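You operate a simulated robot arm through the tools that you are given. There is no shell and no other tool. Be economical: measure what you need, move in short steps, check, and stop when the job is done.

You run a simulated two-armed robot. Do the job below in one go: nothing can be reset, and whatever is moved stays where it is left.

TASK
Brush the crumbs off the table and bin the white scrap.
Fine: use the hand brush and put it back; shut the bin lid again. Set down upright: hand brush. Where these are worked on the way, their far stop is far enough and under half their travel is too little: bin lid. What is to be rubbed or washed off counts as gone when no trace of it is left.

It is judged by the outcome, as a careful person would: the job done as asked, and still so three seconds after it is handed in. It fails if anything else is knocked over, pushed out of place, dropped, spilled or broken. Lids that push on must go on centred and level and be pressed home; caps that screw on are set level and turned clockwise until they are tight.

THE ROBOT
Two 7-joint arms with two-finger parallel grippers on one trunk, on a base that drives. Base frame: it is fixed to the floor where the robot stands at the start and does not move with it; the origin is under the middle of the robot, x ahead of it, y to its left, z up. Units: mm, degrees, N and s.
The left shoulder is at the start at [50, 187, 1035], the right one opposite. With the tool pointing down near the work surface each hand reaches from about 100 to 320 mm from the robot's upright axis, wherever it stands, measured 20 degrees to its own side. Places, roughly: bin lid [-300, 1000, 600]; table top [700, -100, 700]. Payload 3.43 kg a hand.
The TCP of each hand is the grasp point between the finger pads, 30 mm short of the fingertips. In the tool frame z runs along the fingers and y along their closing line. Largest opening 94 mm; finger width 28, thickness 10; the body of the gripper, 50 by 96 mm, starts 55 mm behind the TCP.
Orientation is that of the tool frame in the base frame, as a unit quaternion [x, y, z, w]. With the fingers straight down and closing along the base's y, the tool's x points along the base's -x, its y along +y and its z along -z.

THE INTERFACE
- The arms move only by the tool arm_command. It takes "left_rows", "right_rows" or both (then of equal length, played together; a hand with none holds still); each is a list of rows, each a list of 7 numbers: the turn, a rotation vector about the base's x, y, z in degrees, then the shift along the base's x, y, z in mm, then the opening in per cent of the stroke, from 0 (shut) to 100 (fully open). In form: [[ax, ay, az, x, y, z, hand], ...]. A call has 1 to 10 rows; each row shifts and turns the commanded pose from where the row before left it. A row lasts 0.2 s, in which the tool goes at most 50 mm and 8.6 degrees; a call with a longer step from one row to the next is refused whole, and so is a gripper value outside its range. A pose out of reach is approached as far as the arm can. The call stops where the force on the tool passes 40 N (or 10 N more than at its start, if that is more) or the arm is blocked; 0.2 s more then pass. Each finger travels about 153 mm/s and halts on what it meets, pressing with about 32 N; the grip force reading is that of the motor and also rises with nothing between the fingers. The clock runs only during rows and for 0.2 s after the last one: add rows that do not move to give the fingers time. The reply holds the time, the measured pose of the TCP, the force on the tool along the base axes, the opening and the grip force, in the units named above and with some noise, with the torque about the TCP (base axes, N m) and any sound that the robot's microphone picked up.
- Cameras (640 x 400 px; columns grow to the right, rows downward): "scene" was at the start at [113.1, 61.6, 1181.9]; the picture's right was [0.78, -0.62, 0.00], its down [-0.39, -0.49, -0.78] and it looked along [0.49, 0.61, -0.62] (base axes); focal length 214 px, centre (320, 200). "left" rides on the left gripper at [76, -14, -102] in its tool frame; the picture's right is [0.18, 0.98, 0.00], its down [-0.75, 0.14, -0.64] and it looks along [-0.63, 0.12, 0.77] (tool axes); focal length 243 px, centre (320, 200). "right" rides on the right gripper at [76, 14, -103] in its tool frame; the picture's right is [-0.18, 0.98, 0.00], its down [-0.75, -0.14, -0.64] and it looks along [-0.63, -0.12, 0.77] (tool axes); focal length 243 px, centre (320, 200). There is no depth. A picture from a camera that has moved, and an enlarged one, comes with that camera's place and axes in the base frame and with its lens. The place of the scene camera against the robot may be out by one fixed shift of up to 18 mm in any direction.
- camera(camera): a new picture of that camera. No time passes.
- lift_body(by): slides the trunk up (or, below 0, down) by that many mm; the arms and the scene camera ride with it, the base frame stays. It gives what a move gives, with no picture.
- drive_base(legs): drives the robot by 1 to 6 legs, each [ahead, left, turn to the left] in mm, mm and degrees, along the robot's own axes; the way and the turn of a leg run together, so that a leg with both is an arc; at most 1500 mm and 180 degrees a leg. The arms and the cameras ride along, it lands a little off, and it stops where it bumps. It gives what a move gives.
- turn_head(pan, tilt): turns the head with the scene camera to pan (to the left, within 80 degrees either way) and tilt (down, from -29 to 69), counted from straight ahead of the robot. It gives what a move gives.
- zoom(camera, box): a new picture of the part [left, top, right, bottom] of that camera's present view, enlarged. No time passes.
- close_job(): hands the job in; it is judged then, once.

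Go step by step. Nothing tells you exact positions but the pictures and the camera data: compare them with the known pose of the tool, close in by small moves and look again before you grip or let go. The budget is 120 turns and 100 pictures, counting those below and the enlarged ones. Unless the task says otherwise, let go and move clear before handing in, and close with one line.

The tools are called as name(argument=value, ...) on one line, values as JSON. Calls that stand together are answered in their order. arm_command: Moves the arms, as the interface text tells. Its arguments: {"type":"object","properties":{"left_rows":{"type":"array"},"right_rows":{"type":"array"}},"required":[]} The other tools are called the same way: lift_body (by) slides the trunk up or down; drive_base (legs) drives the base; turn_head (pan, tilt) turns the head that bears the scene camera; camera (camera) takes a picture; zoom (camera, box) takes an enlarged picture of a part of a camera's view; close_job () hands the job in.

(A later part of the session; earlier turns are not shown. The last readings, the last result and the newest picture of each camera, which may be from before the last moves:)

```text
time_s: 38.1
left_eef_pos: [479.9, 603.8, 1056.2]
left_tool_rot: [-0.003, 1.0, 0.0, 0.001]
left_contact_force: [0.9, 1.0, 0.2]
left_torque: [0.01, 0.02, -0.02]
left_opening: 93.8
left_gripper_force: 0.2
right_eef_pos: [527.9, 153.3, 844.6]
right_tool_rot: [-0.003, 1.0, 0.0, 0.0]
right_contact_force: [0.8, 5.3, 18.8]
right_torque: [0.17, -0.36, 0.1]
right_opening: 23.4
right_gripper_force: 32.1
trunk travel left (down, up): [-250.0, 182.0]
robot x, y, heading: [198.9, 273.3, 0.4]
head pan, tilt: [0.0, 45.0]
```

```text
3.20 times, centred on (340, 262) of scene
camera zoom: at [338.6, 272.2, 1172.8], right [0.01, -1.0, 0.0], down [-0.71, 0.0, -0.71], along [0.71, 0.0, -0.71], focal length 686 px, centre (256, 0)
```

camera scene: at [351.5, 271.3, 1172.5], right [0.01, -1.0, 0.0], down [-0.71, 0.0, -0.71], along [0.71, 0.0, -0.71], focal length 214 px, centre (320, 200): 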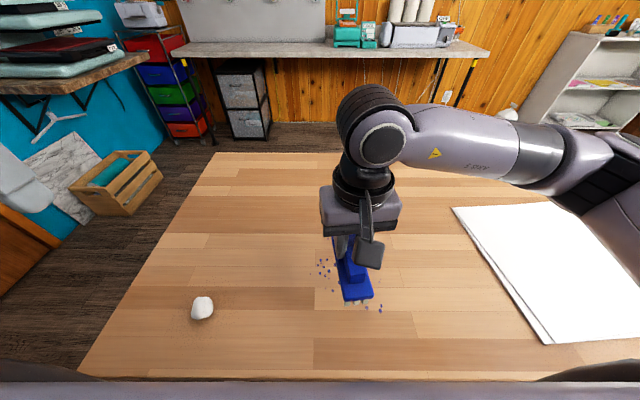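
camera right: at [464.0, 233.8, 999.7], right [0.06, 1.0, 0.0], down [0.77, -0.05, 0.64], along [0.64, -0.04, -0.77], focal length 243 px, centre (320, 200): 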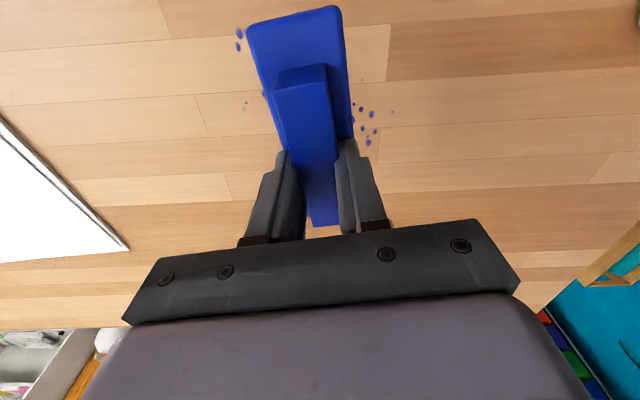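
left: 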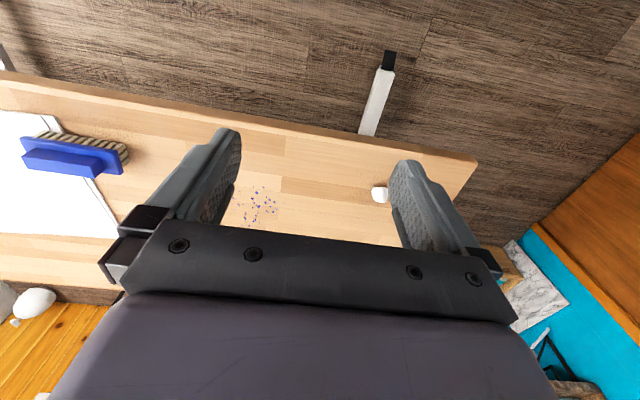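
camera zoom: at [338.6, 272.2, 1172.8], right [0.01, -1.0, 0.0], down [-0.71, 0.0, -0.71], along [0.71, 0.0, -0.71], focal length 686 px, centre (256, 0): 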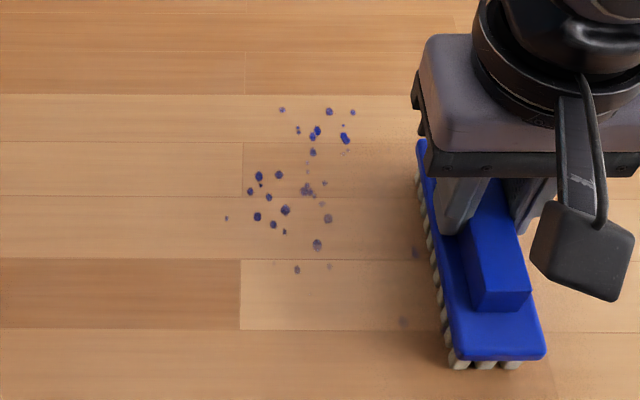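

Rubbing works: crumbs fade where the bristles pass. Some lie further left (up to y≈300), so I'll make longer strokes.

arm_command(right_rows=[[0, 0, 0, 1, 8, 0, 0], [0, 0, 0, 1, 16, 0, 0], [0, 0, 0, 1, 18, 0, 0], [0, 0, 0, 1, 18, 0, 0], [0, 0, 0, 1, 18, 0, 0], [0, 0, 0, 1, 18, 0, 0], [0, 0, 0, 1, 18, 0, 0], [0, 0, 0, 1, 18, 0, 0], [0, 0, 0, 1, 18, 0, 0], [0, 0, 0, 1, 8, 0, 0]])

arm_command(right_rows=[[0, 0, 0, 12, 0, 0, 0], [0, 0, 0, 13, 0, 0, 0], [0, 0, 0, 13, -12, 0, 0], [0, 0, 0, 10, -16, 0, 0], [0, 0, 0, 0, -18, 0, 0], [0, 0, 0, 0, -18, 0, 0], [0, 0, 0, 0, -18, 0, 0], [0, 0, 0, 0, -18, 0, 0], [0, 0, 0, 0, -18, 0, 0], [0, 0, 0, 0, -18, 0, 0]])

zoom(camera="scene", box=[240, 200, 440, 325])

```text
time_s: 40.3
left_eef_pos: [480.6, 602.5, 1057.8]
left_tool_rot: [-0.004, 1.0, 0.001, 0.001]
left_contact_force: [0.1, -0.5, 0.2]
left_torque: [-0.01, -0.02, 0.01]
left_opening: 93.9
left_gripper_force: 0.1
right_eef_pos: [538.0, 311.0, 844.4]
right_tool_rot: [-0.003, 1.0, 0.0, 0.001]
right_contact_force: [-0.3, -4.6, 8.5]
right_torque: [-0.14, -0.24, -0.09]
right_opening: 23.3
right_gripper_force: 32.6
trunk travel left (down, up): [-250.0, 182.0]
robot x, y, heading: [198.9, 276.8, 0.4]
head pan, tilt: [0.0, 45.0]
```

```text
time_s: 42.5
left_eef_pos: [480.3, 603.3, 1057.3]
left_tool_rot: [-0.003, 1.0, 0.0, 0.001]
left_contact_force: [0.8, -0.2, -0.1]
left_torque: [0.0, -0.01, 0.01]
left_opening: 94.2
left_gripper_force: 0.0
right_eef_pos: [586.1, 174.0, 844.7]
right_tool_rot: [-0.003, 1.0, 0.002, 0.0]
right_contact_force: [-0.2, -0.8, 0.3]
right_torque: [-0.03, 0.08, 0.02]
right_opening: 23.5
right_gripper_force: 32.3
trunk travel left (down, up): [-250.0, 182.0]
robot x, y, heading: [198.1, 273.5, 0.3]
head pan, tilt: [0.0, 45.0]
```

```text
3.20 times, centred on (340, 262) of scene
camera zoom: at [339.5, 271.3, 1172.5], right [0.01, -1.0, 0.0], down [-0.71, 0.0, -0.71], along [0.71, 0.0, -0.71], focal length 686 px, centre (256, 0)
```

zoom: 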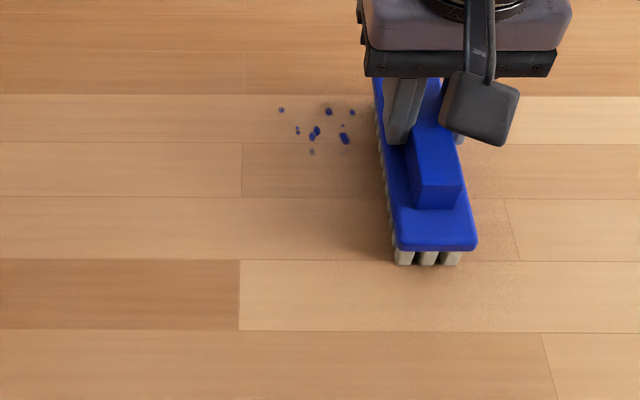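

Most crumbs are gone. The remaining cluster is at x≈600–636, and contact became light there, so I'll press down a bit and stroke again.

arm_command(right_rows=[[0, 0, 0, 6, 0, -1, 0], [0, 0, 0, 4, 0, -1, 0], [0, 0, 0, 0, 10, -1, 0], [0, 0, 0, 0, 18, 0, 0], [0, 0, 0, 0, 18, 0, 0], [0, 0, 0, 0, 18, 0, 0], [0, 0, 0, 0, 18, 0, 0], [0, 0, 0, 0, 18, 0, 0], [0, 0, 0, 0, 18, 0, 0], [0, 0, 0, 0, 10, 0, 0]])

arm_command(right_rows=[[0, 0, 0, 0, -10, 0, 0], [0, 0, 0, 0, -18, 0, 0], [0, 0, 0, 0, -18, 0, 0], [0, 0, 0, 0, -18, 0, 0], [0, 0, 0, 0, -18, 0, 0], [0, 0, 0, 0, -18, 0, 0], [0, 0, 0, 0, -18, 0, 0], [0, 0, 0, 0, -18, 0, 0], [0, 0, 0, 0, -8, 0, 0]])

zoom(camera="scene", box=[240, 200, 440, 325])

```text
time_s: 44.7
left_eef_pos: [478.8, 603.5, 1057.6]
left_tool_rot: [-0.003, 1.0, 0.001, 0.0]
left_contact_force: [1.0, 0.1, 0.2]
left_torque: [0.02, -0.01, 0.02]
left_opening: 94.0
left_gripper_force: 0.1
right_eef_pos: [596.3, 302.4, 844.7]
right_tool_rot: [-0.003, 1.0, 0.002, 0.002]
right_contact_force: [-0.5, -12.9, 36.9]
right_torque: [-0.64, -0.29, -0.02]
right_opening: 23.3
right_gripper_force: 31.9
trunk travel left (down, up): [-250.0, 182.0]
robot x, y, heading: [199.1, 276.4, 0.4]
head pan, tilt: [0.0, 45.0]
```

```text
time_s: 46.7
left_eef_pos: [479.2, 603.6, 1056.1]
left_tool_rot: [-0.003, 1.0, 0.0, 0.001]
left_contact_force: [0.4, -1.1, 0.3]
left_torque: [0.0, -0.01, 0.03]
left_opening: 94.0
left_gripper_force: 0.1
right_eef_pos: [597.3, 158.6, 845.0]
right_tool_rot: [-0.003, 1.0, 0.002, 0.001]
right_contact_force: [-0.2, 9.3, 26.7]
right_torque: [0.19, 0.03, -0.09]
right_opening: 23.3
right_gripper_force: 31.9
trunk travel left (down, up): [-250.0, 182.0]
robot x, y, heading: [201.0, 274.8, 0.4]
head pan, tilt: [0.0, 45.0]
```

```text
3.20 times, centred on (340, 262) of scene
camera zoom: at [337.9, 272.6, 1172.8], right [0.01, -1.0, 0.0], down [-0.71, -0.01, -0.71], along [0.71, 0.0, -0.71], focal length 686 px, centre (256, 0)
```

zoom: 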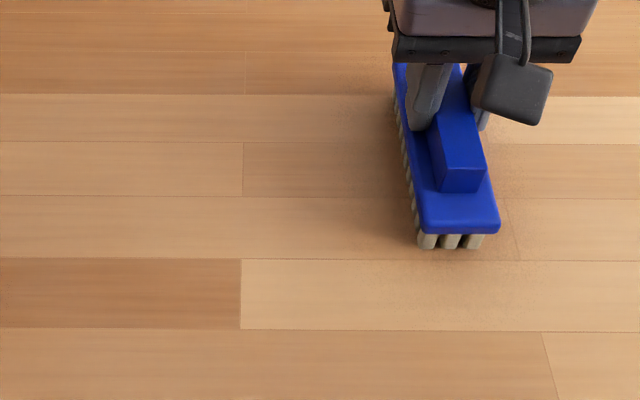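

The visible area is clean. One more pass over both lanes will clear faint traces, then I'll lift gently and inspect.

arm_command(right_rows=[[0, 0, 0, 0, -10, 0, 0], [0, 0, 0, 0, -8, 0, 0], [0, 0, 0, 0, 18, 0, 0], [0, 0, 0, 0, 22, 0, 0], [0, 0, 0, 0, 24, 0, 0], [0, 0, 0, 0, 24, 0, 0], [0, 0, 0, 0, 24, 0, 0], [0, 0, 0, 0, 24, 0, 0], [0, 0, 0, 0, 24, 0, 0], [0, 0, 0, 0, 12, 0, 0]])

arm_command(right_rows=[[0, 0, 0, -18, 0, 1, 0], [0, 0, 0, -20, 0, 0, 0], [0, 0, 0, -20, -14, 0, 0], [0, 0, 0, -16, -22, 0, 0], [0, 0, 0, 0, -24, 0, 0], [0, 0, 0, 0, -24, 0, 0], [0, 0, 0, 0, -24, 0, 0], [0, 0, 0, 0, -24, 0, 0], [0, 0, 0, 0, -24, 0, 0], [0, 0, 0, 0, -12, 0, 0]])

arm_command(right_rows=[[0, 0, 0, 0, 0, 2, 0], [0, 0, 0, 0, 0, 4, 0], [0, 0, 0, 0, 0, 6, 0], [0, 0, 0, 0, 0, 8, 0], [0, 0, 0, 0, -10, 8, 0], [0, 0, 0, 0, -20, 8, 0], [0, 0, 0, 0, -20, 8, 0], [0, 0, 0, 0, -10, 6, 0]])

zoom(camera="scene", box=[240, 200, 440, 325])

```text
time_s: 48.9
left_eef_pos: [478.6, 603.4, 1056.9]
left_tool_rot: [-0.004, 1.0, 0.001, 0.001]
left_contact_force: [-0.1, 0.8, -0.9]
left_torque: [0.01, -0.01, 0.01]
left_opening: 94.0
left_gripper_force: 0.1
right_eef_pos: [594.7, 311.6, 844.2]
right_tool_rot: [-0.003, 1.0, 0.002, 0.002]
right_contact_force: [-0.4, -10.3, 30.2]
right_torque: [-0.54, -0.41, -0.11]
right_opening: 23.4
right_gripper_force: 31.9
trunk travel left (down, up): [-250.0, 182.0]
robot x, y, heading: [196.4, 274.7, 0.2]
head pan, tilt: [0.0, 45.0]
```

```text
time_s: 51.1
left_eef_pos: [479.3, 604.9, 1056.9]
left_tool_rot: [-0.004, 1.0, -0.001, 0.001]
left_contact_force: [-0.8, 0.2, 0.4]
left_torque: [-0.02, 0.01, -0.01]
left_opening: 93.9
left_gripper_force: 0.1
right_eef_pos: [522.6, 144.0, 845.7]
right_tool_rot: [-0.003, 1.0, 0.001, 0.001]
right_contact_force: [-0.9, 9.9, 27.4]
right_torque: [0.31, 0.68, -0.39]
right_opening: 23.2
right_gripper_force: 31.5
trunk travel left (down, up): [-250.0, 182.0]
robot x, y, heading: [194.8, 276.3, 0.6]
head pan, tilt: [0.0, 45.0]
```

```text
time_s: 52.9
left_eef_pos: [480.3, 603.4, 1057.2]
left_tool_rot: [-0.004, 1.0, 0.001, 0.0]
left_contact_force: [0.6, -0.4, -0.4]
left_torque: [-0.01, 0.03, 0.03]
left_opening: 94.0
left_gripper_force: 0.1
right_eef_pos: [523.3, 83.8, 893.4]
right_tool_rot: [-0.004, 1.0, 0.0, -0.001]
right_contact_force: [0.1, -0.5, -1.4]
right_torque: [0.0, -0.02, 0.03]
right_opening: 23.1
right_gripper_force: 32.3
trunk travel left (down, up): [-250.0, 182.0]
robot x, y, heading: [199.3, 277.9, 0.4]
head pan, tilt: [0.0, 45.0]
```

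```text
3.20 times, centred on (340, 262) of scene
camera zoom: at [339.5, 271.3, 1172.5], right [0.01, -1.0, 0.0], down [-0.71, 0.0, -0.71], along [0.71, 0.0, -0.71], focal length 686 px, centre (256, 0)
```

zoom: 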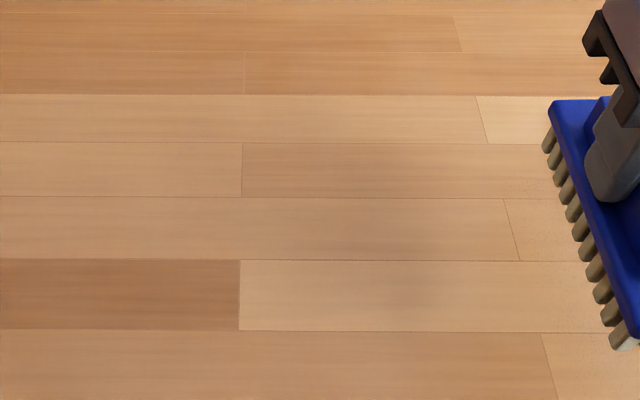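

The table is clean. Next I'll back off, drive right to where the brush lay, and turn it back along y.

drive_base(legs=[[-50, 0, 0], [0, -240, 0]])

arm_command(right_rows=[[0, 0, 8, 0, 0, 0, 0], [0, 0, 8.4, 0, 0, 0, 0], [0, 0, 8.4, 0, 0, 0, 0], [0, 0, 8.4, 0, 0, 0, 0], [0, 0, 8.4, 0, 0, 0, 0], [0, 0, 8.4, 0, 0, 0, 0], [0, 0, 8.4, 0, 0, 0, 0], [0, 0, 8.4, 0, 0, 0, 0], [0, 0, 8.4, 0, 0, 0, 0], [0, 0, 8.4, 0, 0, 0, 0]])

```text
time_s: 56.1
left_eef_pos: [431.1, 363.2, 1056.3]
left_tool_rot: [-0.004, 1.0, 0.0, 0.0]
left_contact_force: [-0.1, 0.6, -1.3]
left_torque: [0.01, -0.01, -0.02]
left_opening: 93.7
left_gripper_force: 0.1
right_eef_pos: [473.8, -155.9, 892.8]
right_tool_rot: [-0.003, 1.0, 0.001, 0.0]
right_contact_force: [-0.1, 0.3, -1.0]
right_torque: [0.02, -0.04, 0.0]
right_opening: 23.2
right_gripper_force: 31.9
trunk travel left (down, up): [-250.0, 182.0]
robot x, y, heading: [149.6, 37.9, 0.3]
head pan, tilt: [0.0, 45.0]
```

```text
time_s: 58.4
left_eef_pos: [431.4, 363.0, 1057.0]
left_tool_rot: [-0.005, 1.0, 0.0, 0.0]
left_contact_force: [0.7, -1.5, 0.4]
left_torque: [-0.01, -0.02, -0.01]
left_opening: 94.1
left_gripper_force: 0.1
right_eef_pos: [462.8, -120.2, 875.4]
right_tool_rot: [-0.654, 0.756, -0.023, 0.007]
right_contact_force: [-0.1, 0.3, -2.2]
right_torque: [0.02, 0.01, 0.01]
right_opening: 23.2
right_gripper_force: 31.6
right hand out of reach, approached as far as the arm can: row 10
trunk travel left (down, up): [-250.0, 182.0]
robot x, y, heading: [148.6, 33.8, 0.6]
head pan, tilt: [0.0, 45.0]
```

The wrist ran into a limit there, so I'll move the hand to the left and level it.

arm_command(right_rows=[[0, 0, 0, 0, 14, 3, 0], [0, 0, 0, 0, 14, 3, 0], [0, 0, 0, 0, 14, 3, 0], [0, 0, 0, 0, 14, 3, 0], [0, 0, 0, 0, 14, 3, 0], [0, 0, 0, 0, 10, 0, 0], [0, 0, 0, 0, 0, 0, 0]])

camera(camera="scene")

```text
time_s: 60.0
left_eef_pos: [431.5, 363.6, 1057.3]
left_tool_rot: [-0.004, 1.0, -0.001, 0.0]
left_contact_force: [0.3, 0.8, 0.3]
left_torque: [-0.04, 0.0, -0.01]
left_opening: 94.2
left_gripper_force: 0.0
right_eef_pos: [462.5, -41.0, 891.5]
right_tool_rot: [-0.652, 0.757, -0.023, 0.007]
right_contact_force: [0.6, 0.1, -1.7]
right_torque: [0.03, -0.02, -0.01]
right_opening: 23.1
right_gripper_force: 32.2
trunk travel left (down, up): [-250.0, 182.0]
robot x, y, heading: [149.8, 37.4, 0.5]
head pan, tilt: [0.0, 45.0]
```

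```text
62 pictures are left
camera scene: at [290.5, 31.5, 1172.5], right [0.01, -1.0, 0.0], down [-0.71, -0.01, -0.71], along [0.71, 0.01, -0.71], focal length 214 px, centre (320, 200)
```

scene: 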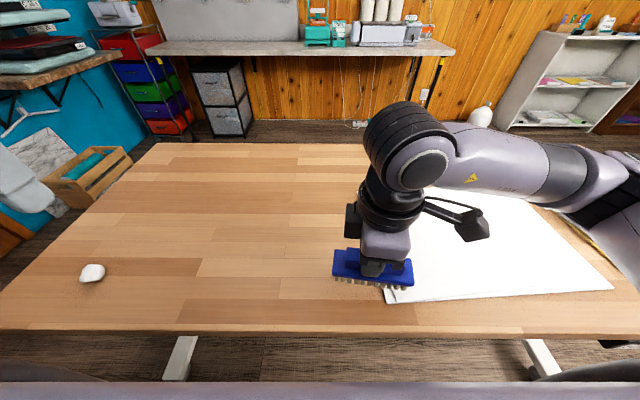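

I'll correct the tilt (about 2.3° about y and 1.5° about x), turn the remaining 8.5°, and move above the old spot.

arm_command(right_rows=[[0.5, 0.8, 3, 6, 0, 0, 0], [0.5, 0.8, 3, 6, 0, 0, 0], [0.5, 0.7, 2.5, 6, 0, 0, 0], [0, 0, 0, 0, 0, 0, 0]])

zoom(camera="scene", box=[270, 200, 470, 325])

camera(camera="right")

```text
time_s: 61.0
left_eef_pos: [431.3, 362.9, 1056.7]
left_tool_rot: [-0.003, 1.0, 0.0, 0.0]
left_contact_force: [0.3, 0.2, 0.4]
left_torque: [-0.04, 0.01, -0.01]
left_opening: 94.0
left_gripper_force: 0.0
right_eef_pos: [476.4, -40.9, 890.9]
right_tool_rot: [-0.692, 0.722, -0.006, 0.003]
right_contact_force: [0.4, 0.8, -2.5]
right_torque: [0.02, 0.01, 0.02]
right_opening: 23.4
right_gripper_force: 32.1
right hand out of reach, approached as far as the arm can: row 3
trunk travel left (down, up): [-250.0, 182.0]
robot x, y, heading: [149.1, 41.3, 0.5]
head pan, tilt: [0.0, 45.0]
```

```text
3.20 times, centred on (370, 262) of scene
camera zoom: at [290.5, 31.5, 1172.5], right [0.01, -1.0, 0.0], down [-0.71, -0.01, -0.71], along [0.71, 0.01, -0.71], focal length 686 px, centre (160, 0)
```

zoom: 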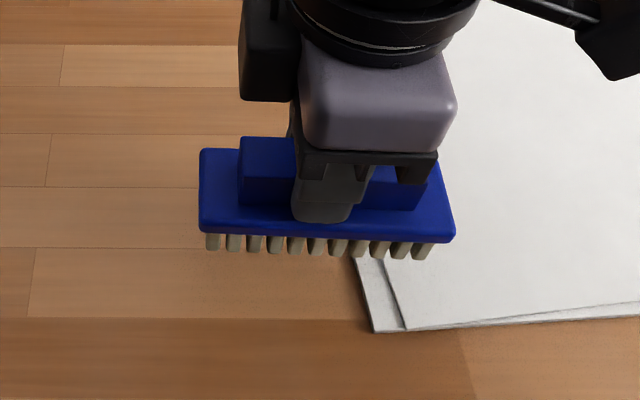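

```text
60 pictures are left
camera right: at [456.2, -116.1, 993.6], right [-0.97, 0.23, -0.02], down [0.16, 0.75, 0.64], along [0.16, 0.62, -0.77], focal length 243 px, centre (320, 200)
```

right: 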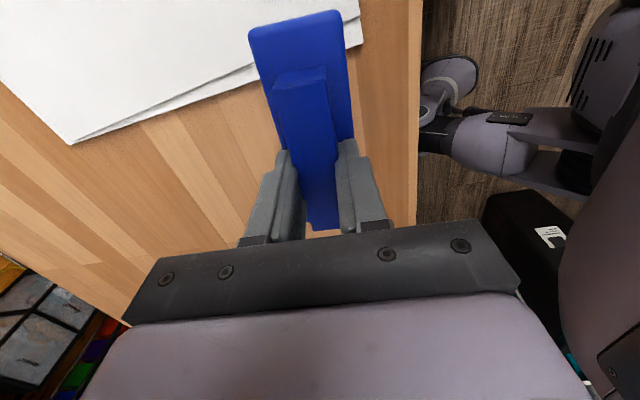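

The wrist limit leaves the brush about 3° short, so I'll turn the base 3° left to make it up.

drive_base(legs=[[0, -18, 2.6]])

zoom(camera="scene", box=[270, 200, 470, 325])

```text
time_s: 61.8
left_eef_pos: [416.9, 356.9, 1056.9]
left_tool_rot: [-0.026, 1.0, 0.0, 0.0]
left_contact_force: [-0.5, -0.1, 0.2]
left_torque: [0.0, -0.01, 0.01]
left_opening: 94.1
left_gripper_force: 0.1
right_eef_pos: [478.5, -45.2, 891.6]
right_tool_rot: [0.707, -0.707, 0.007, -0.004]
right_contact_force: [-0.3, -0.8, -0.6]
right_torque: [0.02, 0.01, -0.01]
right_opening: 23.4
right_gripper_force: 31.7
trunk travel left (down, up): [-250.0, 182.0]
robot x, y, heading: [147.1, 18.1, 3.1]
head pan, tilt: [0.0, 45.0]
```

```text
3.20 times, centred on (370, 262) of scene
camera zoom: at [290.8, 19.6, 1172.5], right [0.05, -1.0, 0.0], down [-0.71, -0.04, -0.71], along [0.71, 0.04, -0.71], focal length 686 px, centre (160, 0)
```

zoom: 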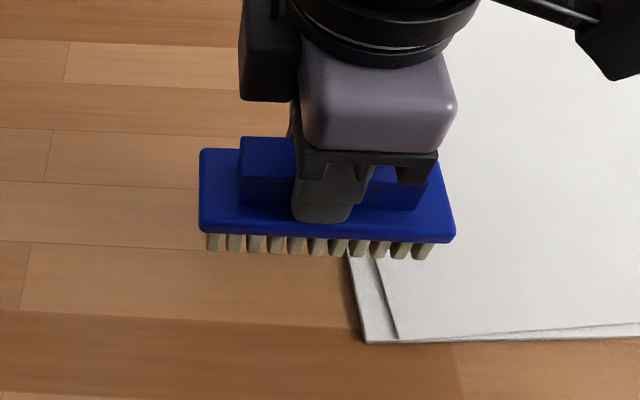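

The brush is parallel to the boards now. I'll lower it gently to contact.

arm_command(right_rows=[[0, 0, 0, 1, 4, -8, 0], [0, 0, 0, 1, 1, -10, 0], [0, 0, 0, 0, 0, -10, 0], [0, 0, 0, 0, 0, -8, 0], [0, 0, 0, 0, 0, -5, 0], [0, 0, 0, 0, 0, -2, 0], [0, 0, 0, 0, 0, 0, 0]])

zoom(camera="scene", box=[270, 200, 470, 325])

```text
time_s: 63.4
left_eef_pos: [416.8, 357.7, 1057.4]
left_tool_rot: [-0.025, 1.0, 0.0, -0.001]
left_contact_force: [-0.3, -0.1, 0.5]
left_torque: [0.02, 0.01, 0.0]
left_opening: 94.2
left_gripper_force: 0.1
right_eef_pos: [480.6, -38.1, 850.0]
right_tool_rot: [0.708, -0.706, 0.007, -0.005]
right_contact_force: [2.3, -1.4, 14.6]
right_torque: [-0.87, 0.18, 0.13]
right_opening: 23.3
right_gripper_force: 31.9
trunk travel left (down, up): [-250.0, 182.0]
robot x, y, heading: [153.2, 17.1, 2.9]
head pan, tilt: [0.0, 45.0]
```

```text
3.20 times, centred on (370, 262) of scene
camera zoom: at [290.2, 19.8, 1172.8], right [0.05, -1.0, 0.0], down [-0.71, -0.04, -0.71], along [0.71, 0.04, -0.71], focal length 686 px, centre (160, 0)
```

zoom: 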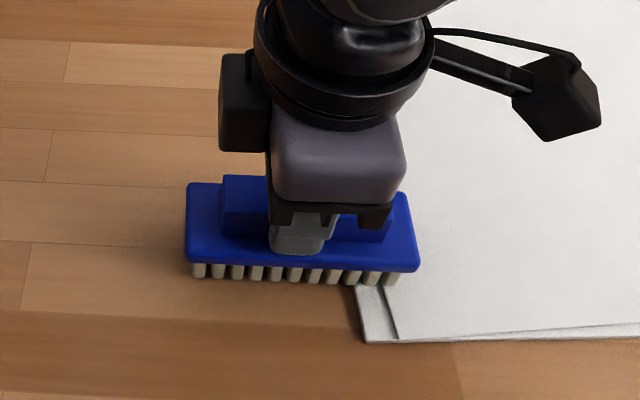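

It's down in its original place, touching. I'll release, rise straight up and check.

arm_command(right_rows=[[0, 0, 0, 0, 0, 0, 30], [0, 0, 0, 0, 0, 0, 45], [0, 0, 0, 0, 0, 0, 60], [0, 0, 0, 0, 0, 4, 60], [0, 0, 0, 0, 0, 15, 60], [0, 0, 0, 0, 0, 25, 60], [0, 0, 0, 0, 0, 30, 60], [0, 0, 0, 0, 0, 30, 60], [0, 0, 0, 0, 0, 30, 60]])

camera(camera="scene")

zoom(camera="scene", box=[240, 200, 440, 325])

```text
time_s: 65.4
left_eef_pos: [416.2, 357.5, 1058.0]
left_tool_rot: [-0.026, 1.0, 0.0, 0.001]
left_contact_force: [0.4, -0.2, -0.4]
left_torque: [-0.01, 0.02, -0.05]
left_opening: 93.8
left_gripper_force: 0.1
right_eef_pos: [479.7, -39.0, 981.2]
right_tool_rot: [0.708, -0.706, 0.006, -0.004]
right_contact_force: [0.0, 0.6, 0.4]
right_torque: [0.0, -0.01, -0.01]
right_opening: 56.4
right_gripper_force: 0.1
trunk travel left (down, up): [-250.0, 182.0]
robot x, y, heading: [149.6, 20.5, 3.0]
head pan, tilt: [0.0, 45.0]
```

```text
57 pictures are left
camera scene: at [290.7, 19.8, 1172.5], right [0.05, -1.0, 0.0], down [-0.71, -0.04, -0.71], along [0.71, 0.04, -0.71], focal length 214 px, centre (320, 200)
```

scene: 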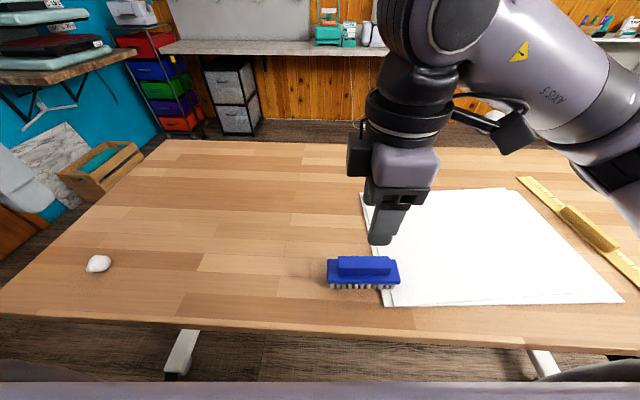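

```text
3.20 times, centred on (340, 262) of scene
camera zoom: at [290.7, 19.8, 1172.5], right [0.05, -1.0, 0.0], down [-0.71, -0.04, -0.71], along [0.71, 0.04, -0.71], focal length 686 px, centre (256, 0)
```

zoom: 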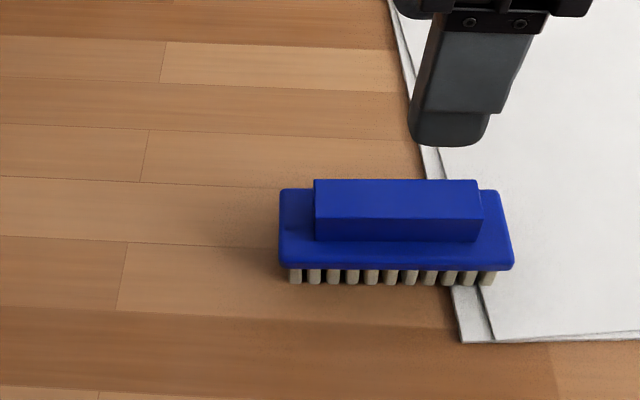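

The brush is upright and back in place. Next is the scrap at about (487,480) with the left hand, so I'll drive left and square up.

drive_base(legs=[[0, 0, -3], [0, 350, 0]])

camera(camera="left")

camera(camera="scene")

```text
time_s: 68.9
left_eef_pos: [436.0, 626.0, 1056.8]
left_tool_rot: [0.004, 1.0, 0.0, -0.001]
left_contact_force: [0.2, -0.2, -0.9]
left_torque: [0.0, 0.02, 0.02]
left_opening: 93.9
left_gripper_force: 0.1
right_eef_pos: [474.5, 226.3, 982.1]
right_tool_rot: [-0.685, 0.728, -0.007, 0.004]
right_contact_force: [-0.4, 0.1, -0.2]
right_torque: [0.01, 0.02, -0.02]
right_opening: 56.5
right_gripper_force: 0.1
trunk travel left (down, up): [-250.0, 182.0]
robot x, y, heading: [150.4, 304.2, -0.3]
head pan, tilt: [0.0, 45.0]
stopped in leg 2: the robot was blocked; the commanded pose is now the measured one
```

```text
55 pictures are left
camera left: at [359.0, 611.8, 1161.2], right [-0.18, 0.98, 0.0], down [0.76, 0.14, 0.64], along [0.63, 0.11, -0.77], focal length 243 px, centre (320, 200)
```

left: 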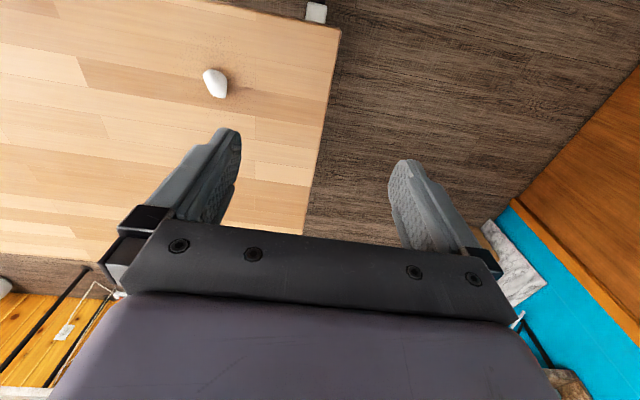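

```text
54 pictures are left
camera scene: at [289.8, 296.6, 1172.5], right [-0.01, -1.0, 0.0], down [-0.71, 0.01, -0.71], along [0.71, -0.01, -0.71], focal length 214 px, centre (320, 200)
```

scene: 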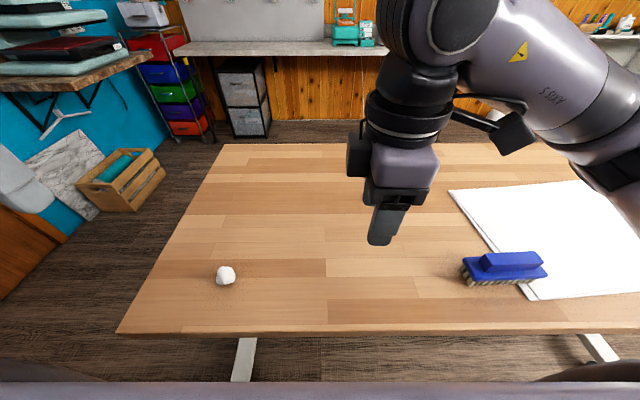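

The base touched the table's foot on the left, so I'll back off 15 mm. The scrap is at about (477,479); I'll bring the left hand over it.

drive_base(legs=[[0, -15, 0]])

arm_command(left_rows=[[0, 0, 0, 2, -16, -10, 100], [0, 0, 0, 4, -16, -18, 100], [0, 0, 0, 4, -14, -20, 100], [0, 0, 0, 4, -14, -20, 100], [0, 0, 0, 4, -14, -20, 100], [0, 0, 0, 4, -14, -20, 100], [0, 0, 0, 5, -14, -20, 100], [0, 0, 0, 5, -14, -20, 100], [0, 0, 0, 5, -10, -14, 100], [0, 0, 0, 4, -6, -10, 100]])

camera(camera="left")

```text
time_s: 69.7
left_eef_pos: [436.4, 611.4, 1056.4]
left_tool_rot: [0.003, 1.0, 0.0, 0.0]
left_contact_force: [-0.3, -0.3, 0.0]
left_torque: [0.03, -0.03, -0.02]
left_opening: 94.0
left_gripper_force: 0.0
right_eef_pos: [474.6, 211.1, 982.8]
right_tool_rot: [-0.686, 0.728, -0.007, 0.003]
right_contact_force: [0.0, 0.8, -0.4]
right_torque: [0.0, 0.05, -0.02]
right_opening: 56.4
right_gripper_force: 0.1
trunk travel left (down, up): [-250.0, 182.0]
robot x, y, heading: [146.2, 292.6, -0.3]
head pan, tilt: [0.0, 45.0]
```

```text
time_s: 71.9
left_eef_pos: [478.0, 480.5, 885.9]
left_tool_rot: [0.003, 1.0, -0.001, -0.001]
left_contact_force: [0.4, 0.0, -0.9]
left_torque: [-0.02, -0.01, 0.02]
left_opening: 94.1
left_gripper_force: 0.1
right_eef_pos: [474.4, 212.7, 982.0]
right_tool_rot: [-0.686, 0.728, -0.007, 0.003]
right_contact_force: [0.7, 0.5, 0.5]
right_torque: [-0.02, 0.02, 0.0]
right_opening: 56.1
right_gripper_force: 0.0
trunk travel left (down, up): [-250.0, 182.0]
robot x, y, heading: [150.0, 288.9, -0.6]
head pan, tilt: [0.0, 45.0]
```

```text
53 pictures are left
camera left: at [399.7, 464.9, 989.9], right [-0.18, 0.98, 0.0], down [0.76, 0.14, 0.64], along [0.63, 0.11, -0.77], focal length 243 px, centre (320, 200)
```

left: 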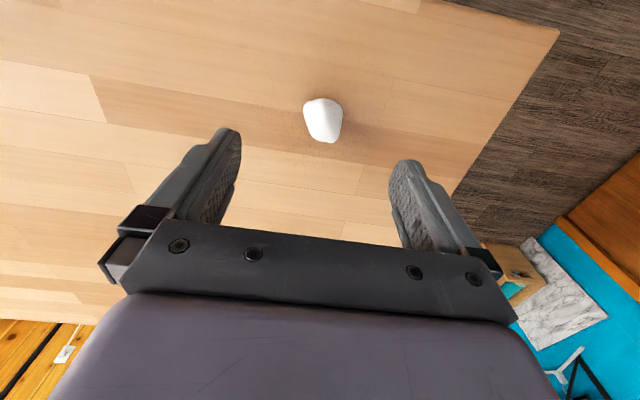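

Centred on the scrap. I'll descend around it and close.

arm_command(left_rows=[[0, 0, 0, 0, 0, -20, 90], [0, 0, 0, 0, 0, -20, 80], [0, 0, 0, 0, 0, -16, 80], [0, 0, 0, 0, 0, -10, 80], [0, 0, 0, 0, 0, -5, 80], [0, 0, 0, 0, 0, 0, 80]])

camera(camera="left")

zoom(camera="scene", box=[130, 200, 330, 325])

```text
time_s: 73.3
left_eef_pos: [477.3, 479.6, 813.4]
left_tool_rot: [0.004, 1.0, 0.0, 0.0]
left_contact_force: [0.4, 0.6, -0.1]
left_torque: [-0.02, 0.01, 0.02]
left_opening: 75.1
left_gripper_force: 0.1
right_eef_pos: [475.1, 212.7, 981.8]
right_tool_rot: [-0.686, 0.728, -0.007, 0.004]
right_contact_force: [0.5, -0.8, -0.4]
right_torque: [0.01, 0.01, 0.0]
right_opening: 56.4
right_gripper_force: 0.0
trunk travel left (down, up): [-250.0, 182.0]
robot x, y, heading: [151.1, 293.1, -0.3]
head pan, tilt: [0.0, 45.0]
```

```text
52 pictures are left
camera left: at [399.8, 465.6, 918.3], right [-0.18, 0.98, 0.0], down [0.76, 0.14, 0.64], along [0.63, 0.11, -0.77], focal length 243 px, centre (320, 200)
```

left: 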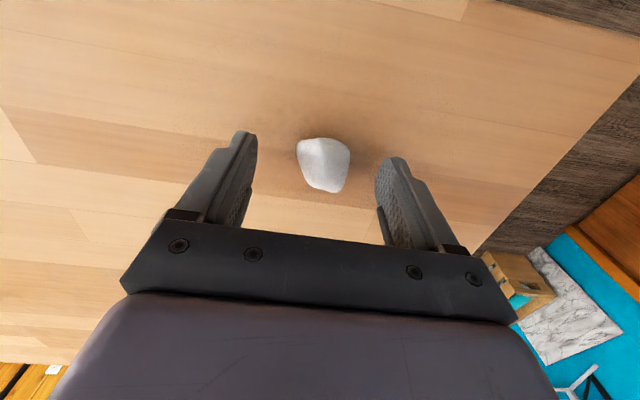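

```text
3.20 times, centred on (230, 262) of scene
camera zoom: at [289.9, 282.4, 1172.5], right [-0.01, -1.0, 0.0], down [-0.71, 0.01, -0.71], along [0.71, -0.01, -0.71], focal length 686 px, centre (608, 0)
```

zoom: 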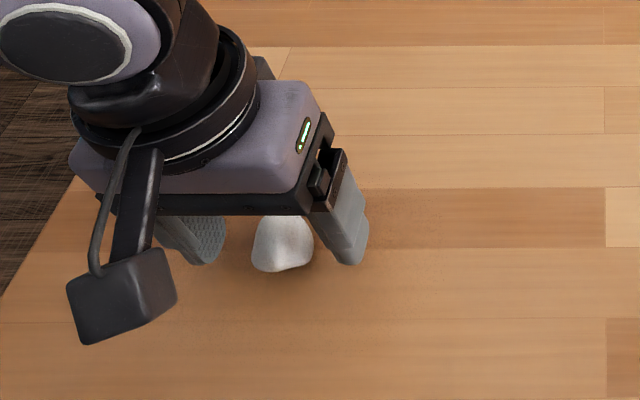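

Good. A little lower, then close on it and lift slowly.

arm_command(left_rows=[[0, 0, 0, 2, 2, -3, 80], [0, 0, 0, 0, 0, -3, 70], [0, 0, 0, 0, 0, 0, 50], [0, 0, 0, 0, 0, 0, 35], [0, 0, 0, 0, 0, 0, 20], [0, 0, 0, 0, 0, 0, 5], [0, 0, 0, 0, 0, 0, 0], [0, 0, 0, 0, 0, 0, 0], [0, 0, 0, 0, 0, 3, 0], [0, 0, 0, 0, 0, 5, 0]])

arm_command(left_rows=[[0, 0, 0, 0, 0, 5, 0], [0, 0, 0, 0, 0, 8, 0], [0, 0, 0, 0, 0, 10, 0], [0, 0, 0, 0, 0, 12, 0], [0, 0, 0, 0, 0, 12, 0], [0, 0, 0, 0, 0, 12, 0], [0, 0, 0, 0, 0, 12, 0], [0, 0, 0, 0, 0, 12, 0], [0, 0, 0, 0, 0, 8, 0], [0, 0, 0, 0, 0, 4, 0]])

camera(camera="left")

```text
time_s: 75.5
left_eef_pos: [478.7, 482.3, 816.2]
left_tool_rot: [0.004, 1.0, 0.0, -0.001]
left_contact_force: [0.7, 0.3, -0.2]
left_torque: [-0.01, 0.0, 0.01]
left_opening: 27.7
left_gripper_force: 32.1
right_eef_pos: [476.2, 212.0, 981.7]
right_tool_rot: [-0.686, 0.727, -0.006, 0.003]
right_contact_force: [-0.1, 0.0, 0.3]
right_torque: [-0.03, 0.0, 0.05]
right_opening: 56.7
right_gripper_force: 0.0
trunk travel left (down, up): [-250.0, 182.0]
robot x, y, heading: [153.2, 291.7, -0.3]
head pan, tilt: [0.0, 45.0]
```

```text
time_s: 77.7
left_eef_pos: [478.4, 481.0, 911.1]
left_tool_rot: [0.003, 1.0, 0.0, -0.001]
left_contact_force: [0.3, -0.6, 0.0]
left_torque: [-0.01, 0.04, 0.0]
left_opening: 27.4
left_gripper_force: 31.7
right_eef_pos: [474.1, 212.7, 982.3]
right_tool_rot: [-0.686, 0.728, -0.006, 0.003]
right_contact_force: [0.0, -0.4, 0.3]
right_torque: [-0.02, 0.0, -0.01]
right_opening: 56.5
right_gripper_force: 0.1
trunk travel left (down, up): [-250.0, 182.0]
robot x, y, heading: [145.1, 288.8, -0.5]
head pan, tilt: [0.0, 45.0]
```

```text
50 pictures are left
camera left: at [401.8, 466.8, 1015.3], right [-0.18, 0.98, 0.0], down [0.76, 0.14, 0.64], along [0.63, 0.11, -0.77], focal length 243 px, centre (320, 200)
```

left: 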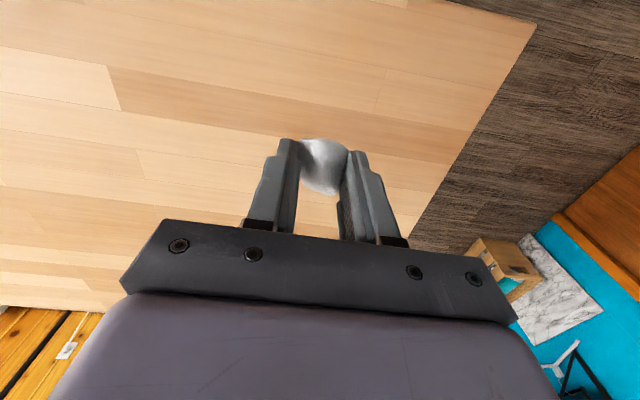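

The scrap is held. I'll back away from the table, turn left toward the bin, and look.

drive_base(legs=[[-250, 0, 0], [0, 0, 90]])

turn_head(pan=0, tilt=35)

camera(camera="scene")

camera(camera="left")

```text
time_s: 83.4
left_eef_pos: [-298.7, 616.4, 911.2]
left_tool_rot: [0.712, -0.703, 0.001, 0.001]
left_contact_force: [-0.8, 0.7, -0.2]
left_torque: [-0.01, -0.05, -0.02]
left_opening: 27.5
left_gripper_force: 32.4
right_eef_pos: [-29.5, 618.8, 982.1]
right_tool_rot: [1.0, -0.019, 0.002, -0.007]
right_contact_force: [0.0, 0.6, -0.4]
right_torque: [0.0, 0.01, 0.0]
right_opening: 56.4
right_gripper_force: 0.1
trunk travel left (down, up): [-250.0, 182.0]
robot x, y, heading: [-101.4, 291.7, 90.5]
head pan, tilt: [0.0, 45.0]
```

```text
time_s: 84.1
left_eef_pos: [-299.8, 618.4, 911.2]
left_tool_rot: [0.712, -0.703, 0.001, 0.0]
left_contact_force: [0.4, 0.4, -0.5]
left_torque: [0.03, 0.01, 0.01]
left_opening: 27.3
left_gripper_force: 32.0
right_eef_pos: [-29.7, 618.1, 981.9]
right_tool_rot: [1.0, -0.019, 0.002, -0.007]
right_contact_force: [-0.4, -0.3, 0.4]
right_torque: [0.03, -0.05, -0.01]
right_opening: 56.3
right_gripper_force: 0.0
trunk travel left (down, up): [-250.0, 182.0]
robot x, y, heading: [-100.5, 290.0, 90.3]
head pan, tilt: [0.0, 35.0]
```

```text
49 pictures are left
camera scene: at [-101.1, 432.3, 1187.3], right [1.0, 0.01, 0.0], down [0.01, -0.57, -0.82], along [-0.01, 0.82, -0.57], focal length 214 px, centre (320, 200)
```

scene: 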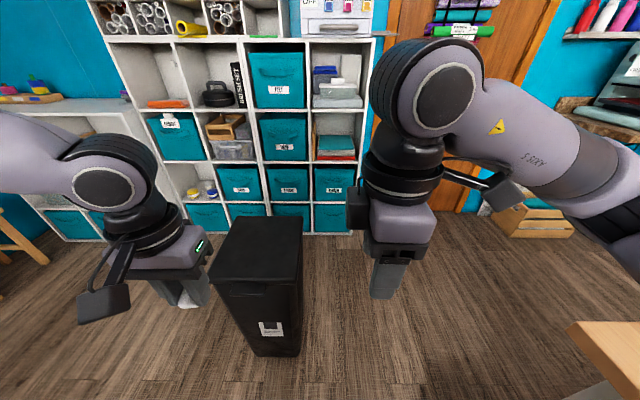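

```text
48 pictures are left
camera left: at [-285.2, 540.6, 1015.1], right [-0.98, -0.2, 0.0], down [-0.15, 0.75, 0.64], along [-0.13, 0.63, -0.77], focal length 243 px, centre (320, 200)
```

left: 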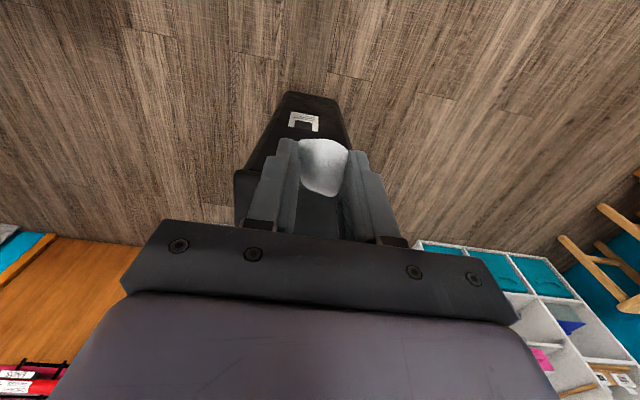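

The bin stands ahead, between the arms. I'll zoom in on the lid.

zoom(camera="scene", box=[180, 195, 340, 375])

```text
2.22 times, centred on (260, 285) of scene
camera zoom: at [-101.1, 432.3, 1187.3], right [1.0, 0.01, 0.0], down [0.01, -0.57, -0.82], along [-0.01, 0.82, -0.57], focal length 477 px, centre (453, 11)
```

zoom: 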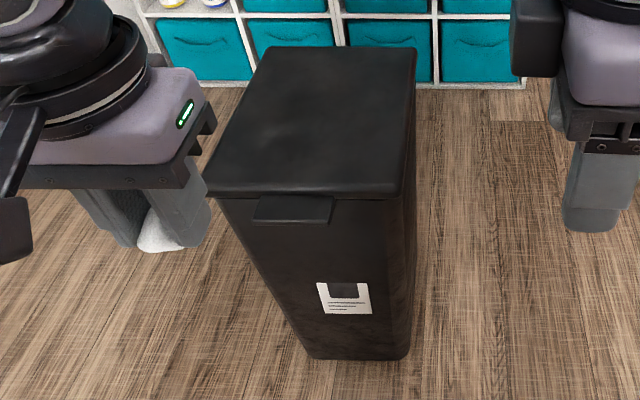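

The lid has a front tab at about (-322,809,600) and is presumably hinged at the far side. The right hand will open it while the left holds the scrap, so I'll shift left to put the tab in front of the right arm.

drive_base(legs=[[0, 320, 0]])

lift_body(by=-150)

camera(camera="scene")

camera(camera="right")

```text
time_s: 87.5
left_eef_pos: [-616.7, 612.8, 910.3]
left_tool_rot: [0.712, -0.702, 0.001, 0.0]
left_contact_force: [-0.7, -0.6, 0.9]
left_torque: [0.03, 0.0, -0.02]
left_opening: 27.8
left_gripper_force: 31.9
right_eef_pos: [-347.9, 614.7, 982.0]
right_tool_rot: [1.0, -0.019, 0.002, -0.007]
right_contact_force: [0.2, 1.0, -1.0]
right_torque: [0.0, -0.02, 0.06]
right_opening: 56.3
right_gripper_force: 0.1
trunk travel left (down, up): [-250.0, 182.0]
robot x, y, heading: [-419.9, 288.0, 90.8]
head pan, tilt: [0.0, 35.0]
```

```text
time_s: 89.2
left_eef_pos: [-617.0, 613.1, 760.5]
left_tool_rot: [0.711, -0.703, 0.001, 0.001]
left_contact_force: [0.2, -0.5, -0.6]
left_torque: [-0.03, 0.01, 0.01]
left_opening: 27.4
left_gripper_force: 32.3
right_eef_pos: [-349.3, 615.0, 831.9]
right_tool_rot: [1.0, -0.018, 0.002, -0.007]
right_contact_force: [0.2, 1.3, 0.2]
right_torque: [-0.01, 0.01, 0.0]
right_opening: 56.4
right_gripper_force: 0.1
trunk travel left (down, up): [-100.0, 332.0]
robot x, y, heading: [-414.5, 291.9, 91.0]
head pan, tilt: [0.0, 35.0]
```

```text
46 pictures are left
camera scene: at [-419.4, 428.7, 1037.4], right [1.0, 0.01, 0.0], down [0.01, -0.57, -0.82], along [-0.01, 0.82, -0.57], focal length 214 px, centre (320, 200)
```

scene: 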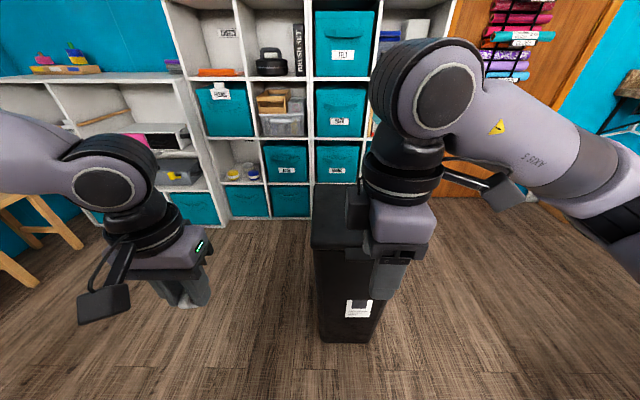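

```text
45 pictures are left
camera right: at [-273.0, 596.4, 934.2], right [-0.22, -0.98, -0.02], down [-0.75, 0.16, 0.64], along [-0.62, 0.15, -0.77], focal length 243 px, centre (320, 200)
```

right: 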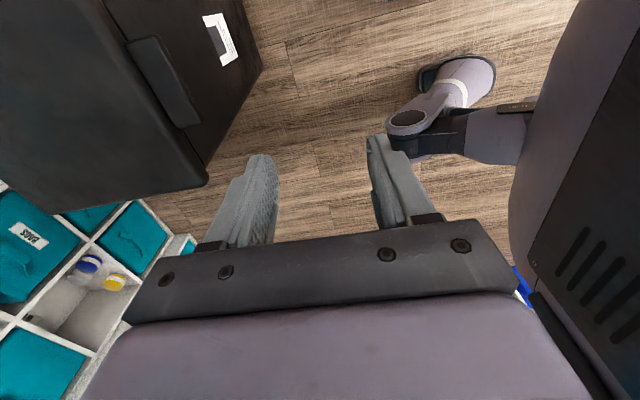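

The tab lies at about (-309,778,630). I'll back the base off 80 mm for room, then pitch the right hand so its fingers point forward, closed.

drive_base(legs=[[-80, 0, 0]])

arm_command(right_rows=[[8.5, 0, 0, 4, 14, -4, 40], [8.5, 0, 0, 4, 15, -8, 20], [8.5, 0, 0, 4, 15, -8, 0], [8.5, 0, 0, 4, 15, -8, 0], [8.5, 0, 0, 4, 15, -8, 0], [8.5, 0, 0, 4, 15, -8, 0], [8.5, 0, 0, 4, 15, -8, 0], [8.5, 0, 0, 4, 15, -8, 0], [8.5, 0, 0, 4, 15, -8, 0], [8.5, 0, 0, 4, 15, -8, 0]])

camera(camera="scene")

camera(camera="right")

```text
time_s: 90.3
left_eef_pos: [-617.1, 534.6, 760.3]
left_tool_rot: [0.712, -0.702, 0.0, 0.0]
left_contact_force: [-0.6, -0.3, -0.8]
left_torque: [0.0, 0.01, 0.01]
left_opening: 27.6
left_gripper_force: 31.8
right_eef_pos: [-348.6, 534.3, 831.3]
right_tool_rot: [1.0, -0.018, 0.001, -0.007]
right_contact_force: [0.6, -0.4, -0.7]
right_torque: [-0.01, -0.04, -0.02]
right_opening: 56.4
right_gripper_force: 0.1
trunk travel left (down, up): [-100.0, 332.0]
robot x, y, heading: [-414.2, 207.0, 90.3]
head pan, tilt: [0.0, 35.0]
```

```text
time_s: 92.5
left_eef_pos: [-617.5, 533.5, 760.5]
left_tool_rot: [0.712, -0.702, 0.001, 0.0]
left_contact_force: [0.4, -0.2, 0.2]
left_torque: [0.01, 0.02, -0.02]
left_opening: 27.7
left_gripper_force: 32.0
right_eef_pos: [-308.9, 684.2, 756.3]
right_tool_rot: [0.731, -0.014, -0.012, -0.682]
right_contact_force: [-0.3, 0.9, -0.4]
right_torque: [-0.01, 0.02, 0.0]
right_opening: 0.0
right_gripper_force: 31.8
trunk travel left (down, up): [-100.0, 332.0]
robot x, y, heading: [-418.9, 210.2, 90.7]
head pan, tilt: [0.0, 35.0]
```

```text
44 pictures are left
camera scene: at [-418.4, 348.8, 1037.3], right [1.0, 0.01, 0.0], down [0.01, -0.57, -0.82], along [-0.01, 0.82, -0.57], focal length 214 px, centre (320, 200)
```

scene: 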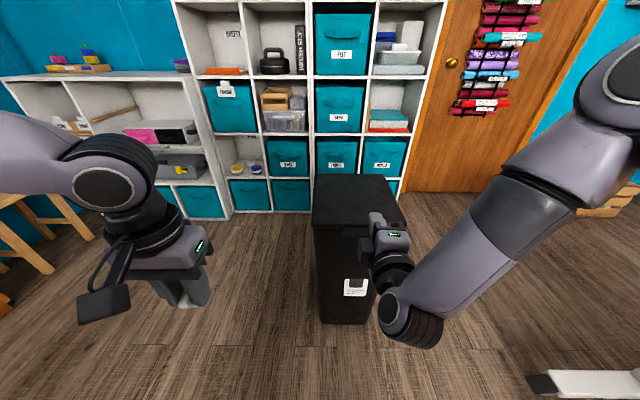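

```text
43 pictures are left
camera right: at [-232.7, 580.4, 746.6], right [-0.22, -0.07, -0.97], down [-0.75, -0.63, 0.21], along [-0.62, 0.78, 0.09], focal length 243 px, centre (320, 200)
```

right: 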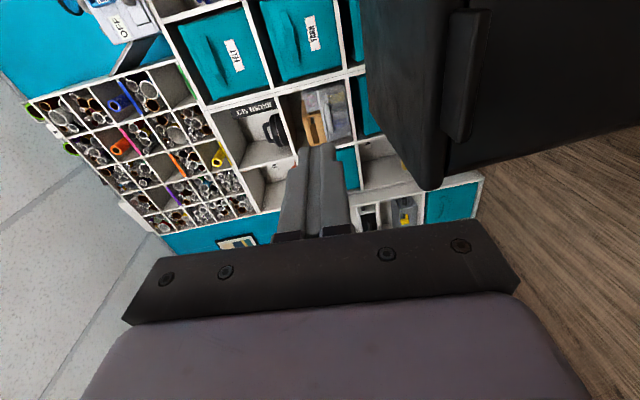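

The hand points forward nicely. The tab spans x -368…-265, front y≈795, z≈612–630. I'll drop below it in front of the bin.

arm_command(right_rows=[[2, 0, 0, -1, 2, -15, 0], [2, 0, 0, -1, 2, -20, 0], [0, 0, 0, -1, 4, -20, 0], [0, 0, 0, -1, 4, -20, 0], [0, 0, 0, -1, 4, -20, 0], [0, 0, 0, 0, 6, -20, 0], [0, 0, 0, 0, 6, -20, 0], [0, 0, 0, 0, 6, -18, 0], [0, 0, 0, 0, 6, -15, 0]])

camera(camera="right")

zoom(camera="scene", box=[280, 160, 460, 340])

```text
time_s: 94.5
left_eef_pos: [-617.4, 532.9, 761.8]
left_tool_rot: [0.712, -0.702, 0.001, 0.0]
left_contact_force: [-0.1, 0.4, 0.9]
left_torque: [0.03, 0.02, 0.04]
left_opening: 27.7
left_gripper_force: 32.4
right_eef_pos: [-395.6, 695.3, 649.7]
right_tool_rot: [0.709, -0.016, -0.01, -0.705]
right_contact_force: [-0.3, 0.3, -0.8]
right_torque: [0.02, -0.03, -0.02]
right_opening: 0.0
right_gripper_force: 31.9
right hand out of reach, approached as far as the arm can: row 1, 2, 3, 4, 5, 6, 7, 8, 9
trunk travel left (down, up): [-100.0, 332.0]
robot x, y, heading: [-418.0, 212.4, 90.8]
head pan, tilt: [0.0, 35.0]
```

```text
42 pictures are left
camera right: at [-320.2, 591.4, 634.1], right [-0.22, 0.0, -0.98], down [-0.75, -0.63, 0.17], along [-0.62, 0.77, 0.14], focal length 243 px, centre (320, 200)
```

right: 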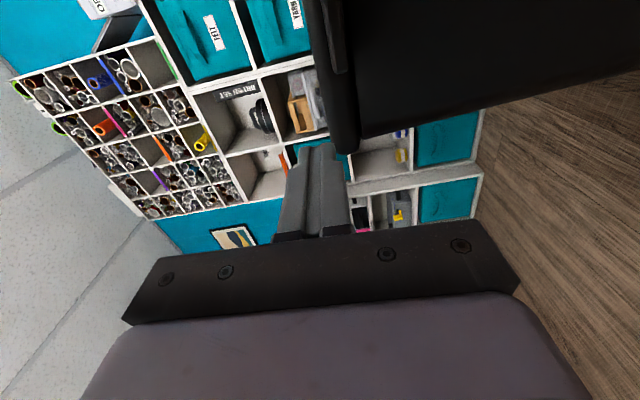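

```text
2.22 times, centred on (370, 250) of scene
camera zoom: at [-418.5, 348.8, 1037.3], right [1.0, 0.01, 0.0], down [0.01, -0.57, -0.82], along [-0.01, 0.82, -0.57], focal length 477 px, centre (209, 89)
```

zoom: 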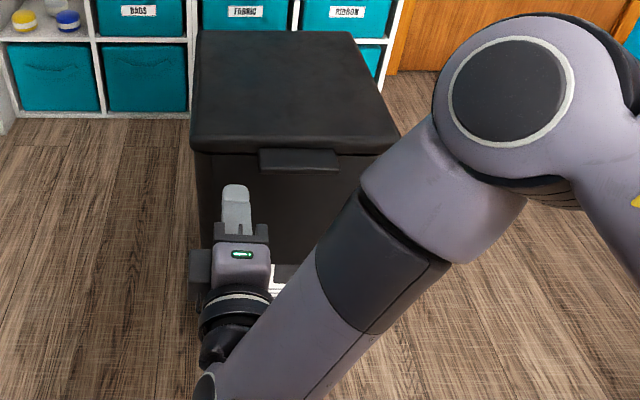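

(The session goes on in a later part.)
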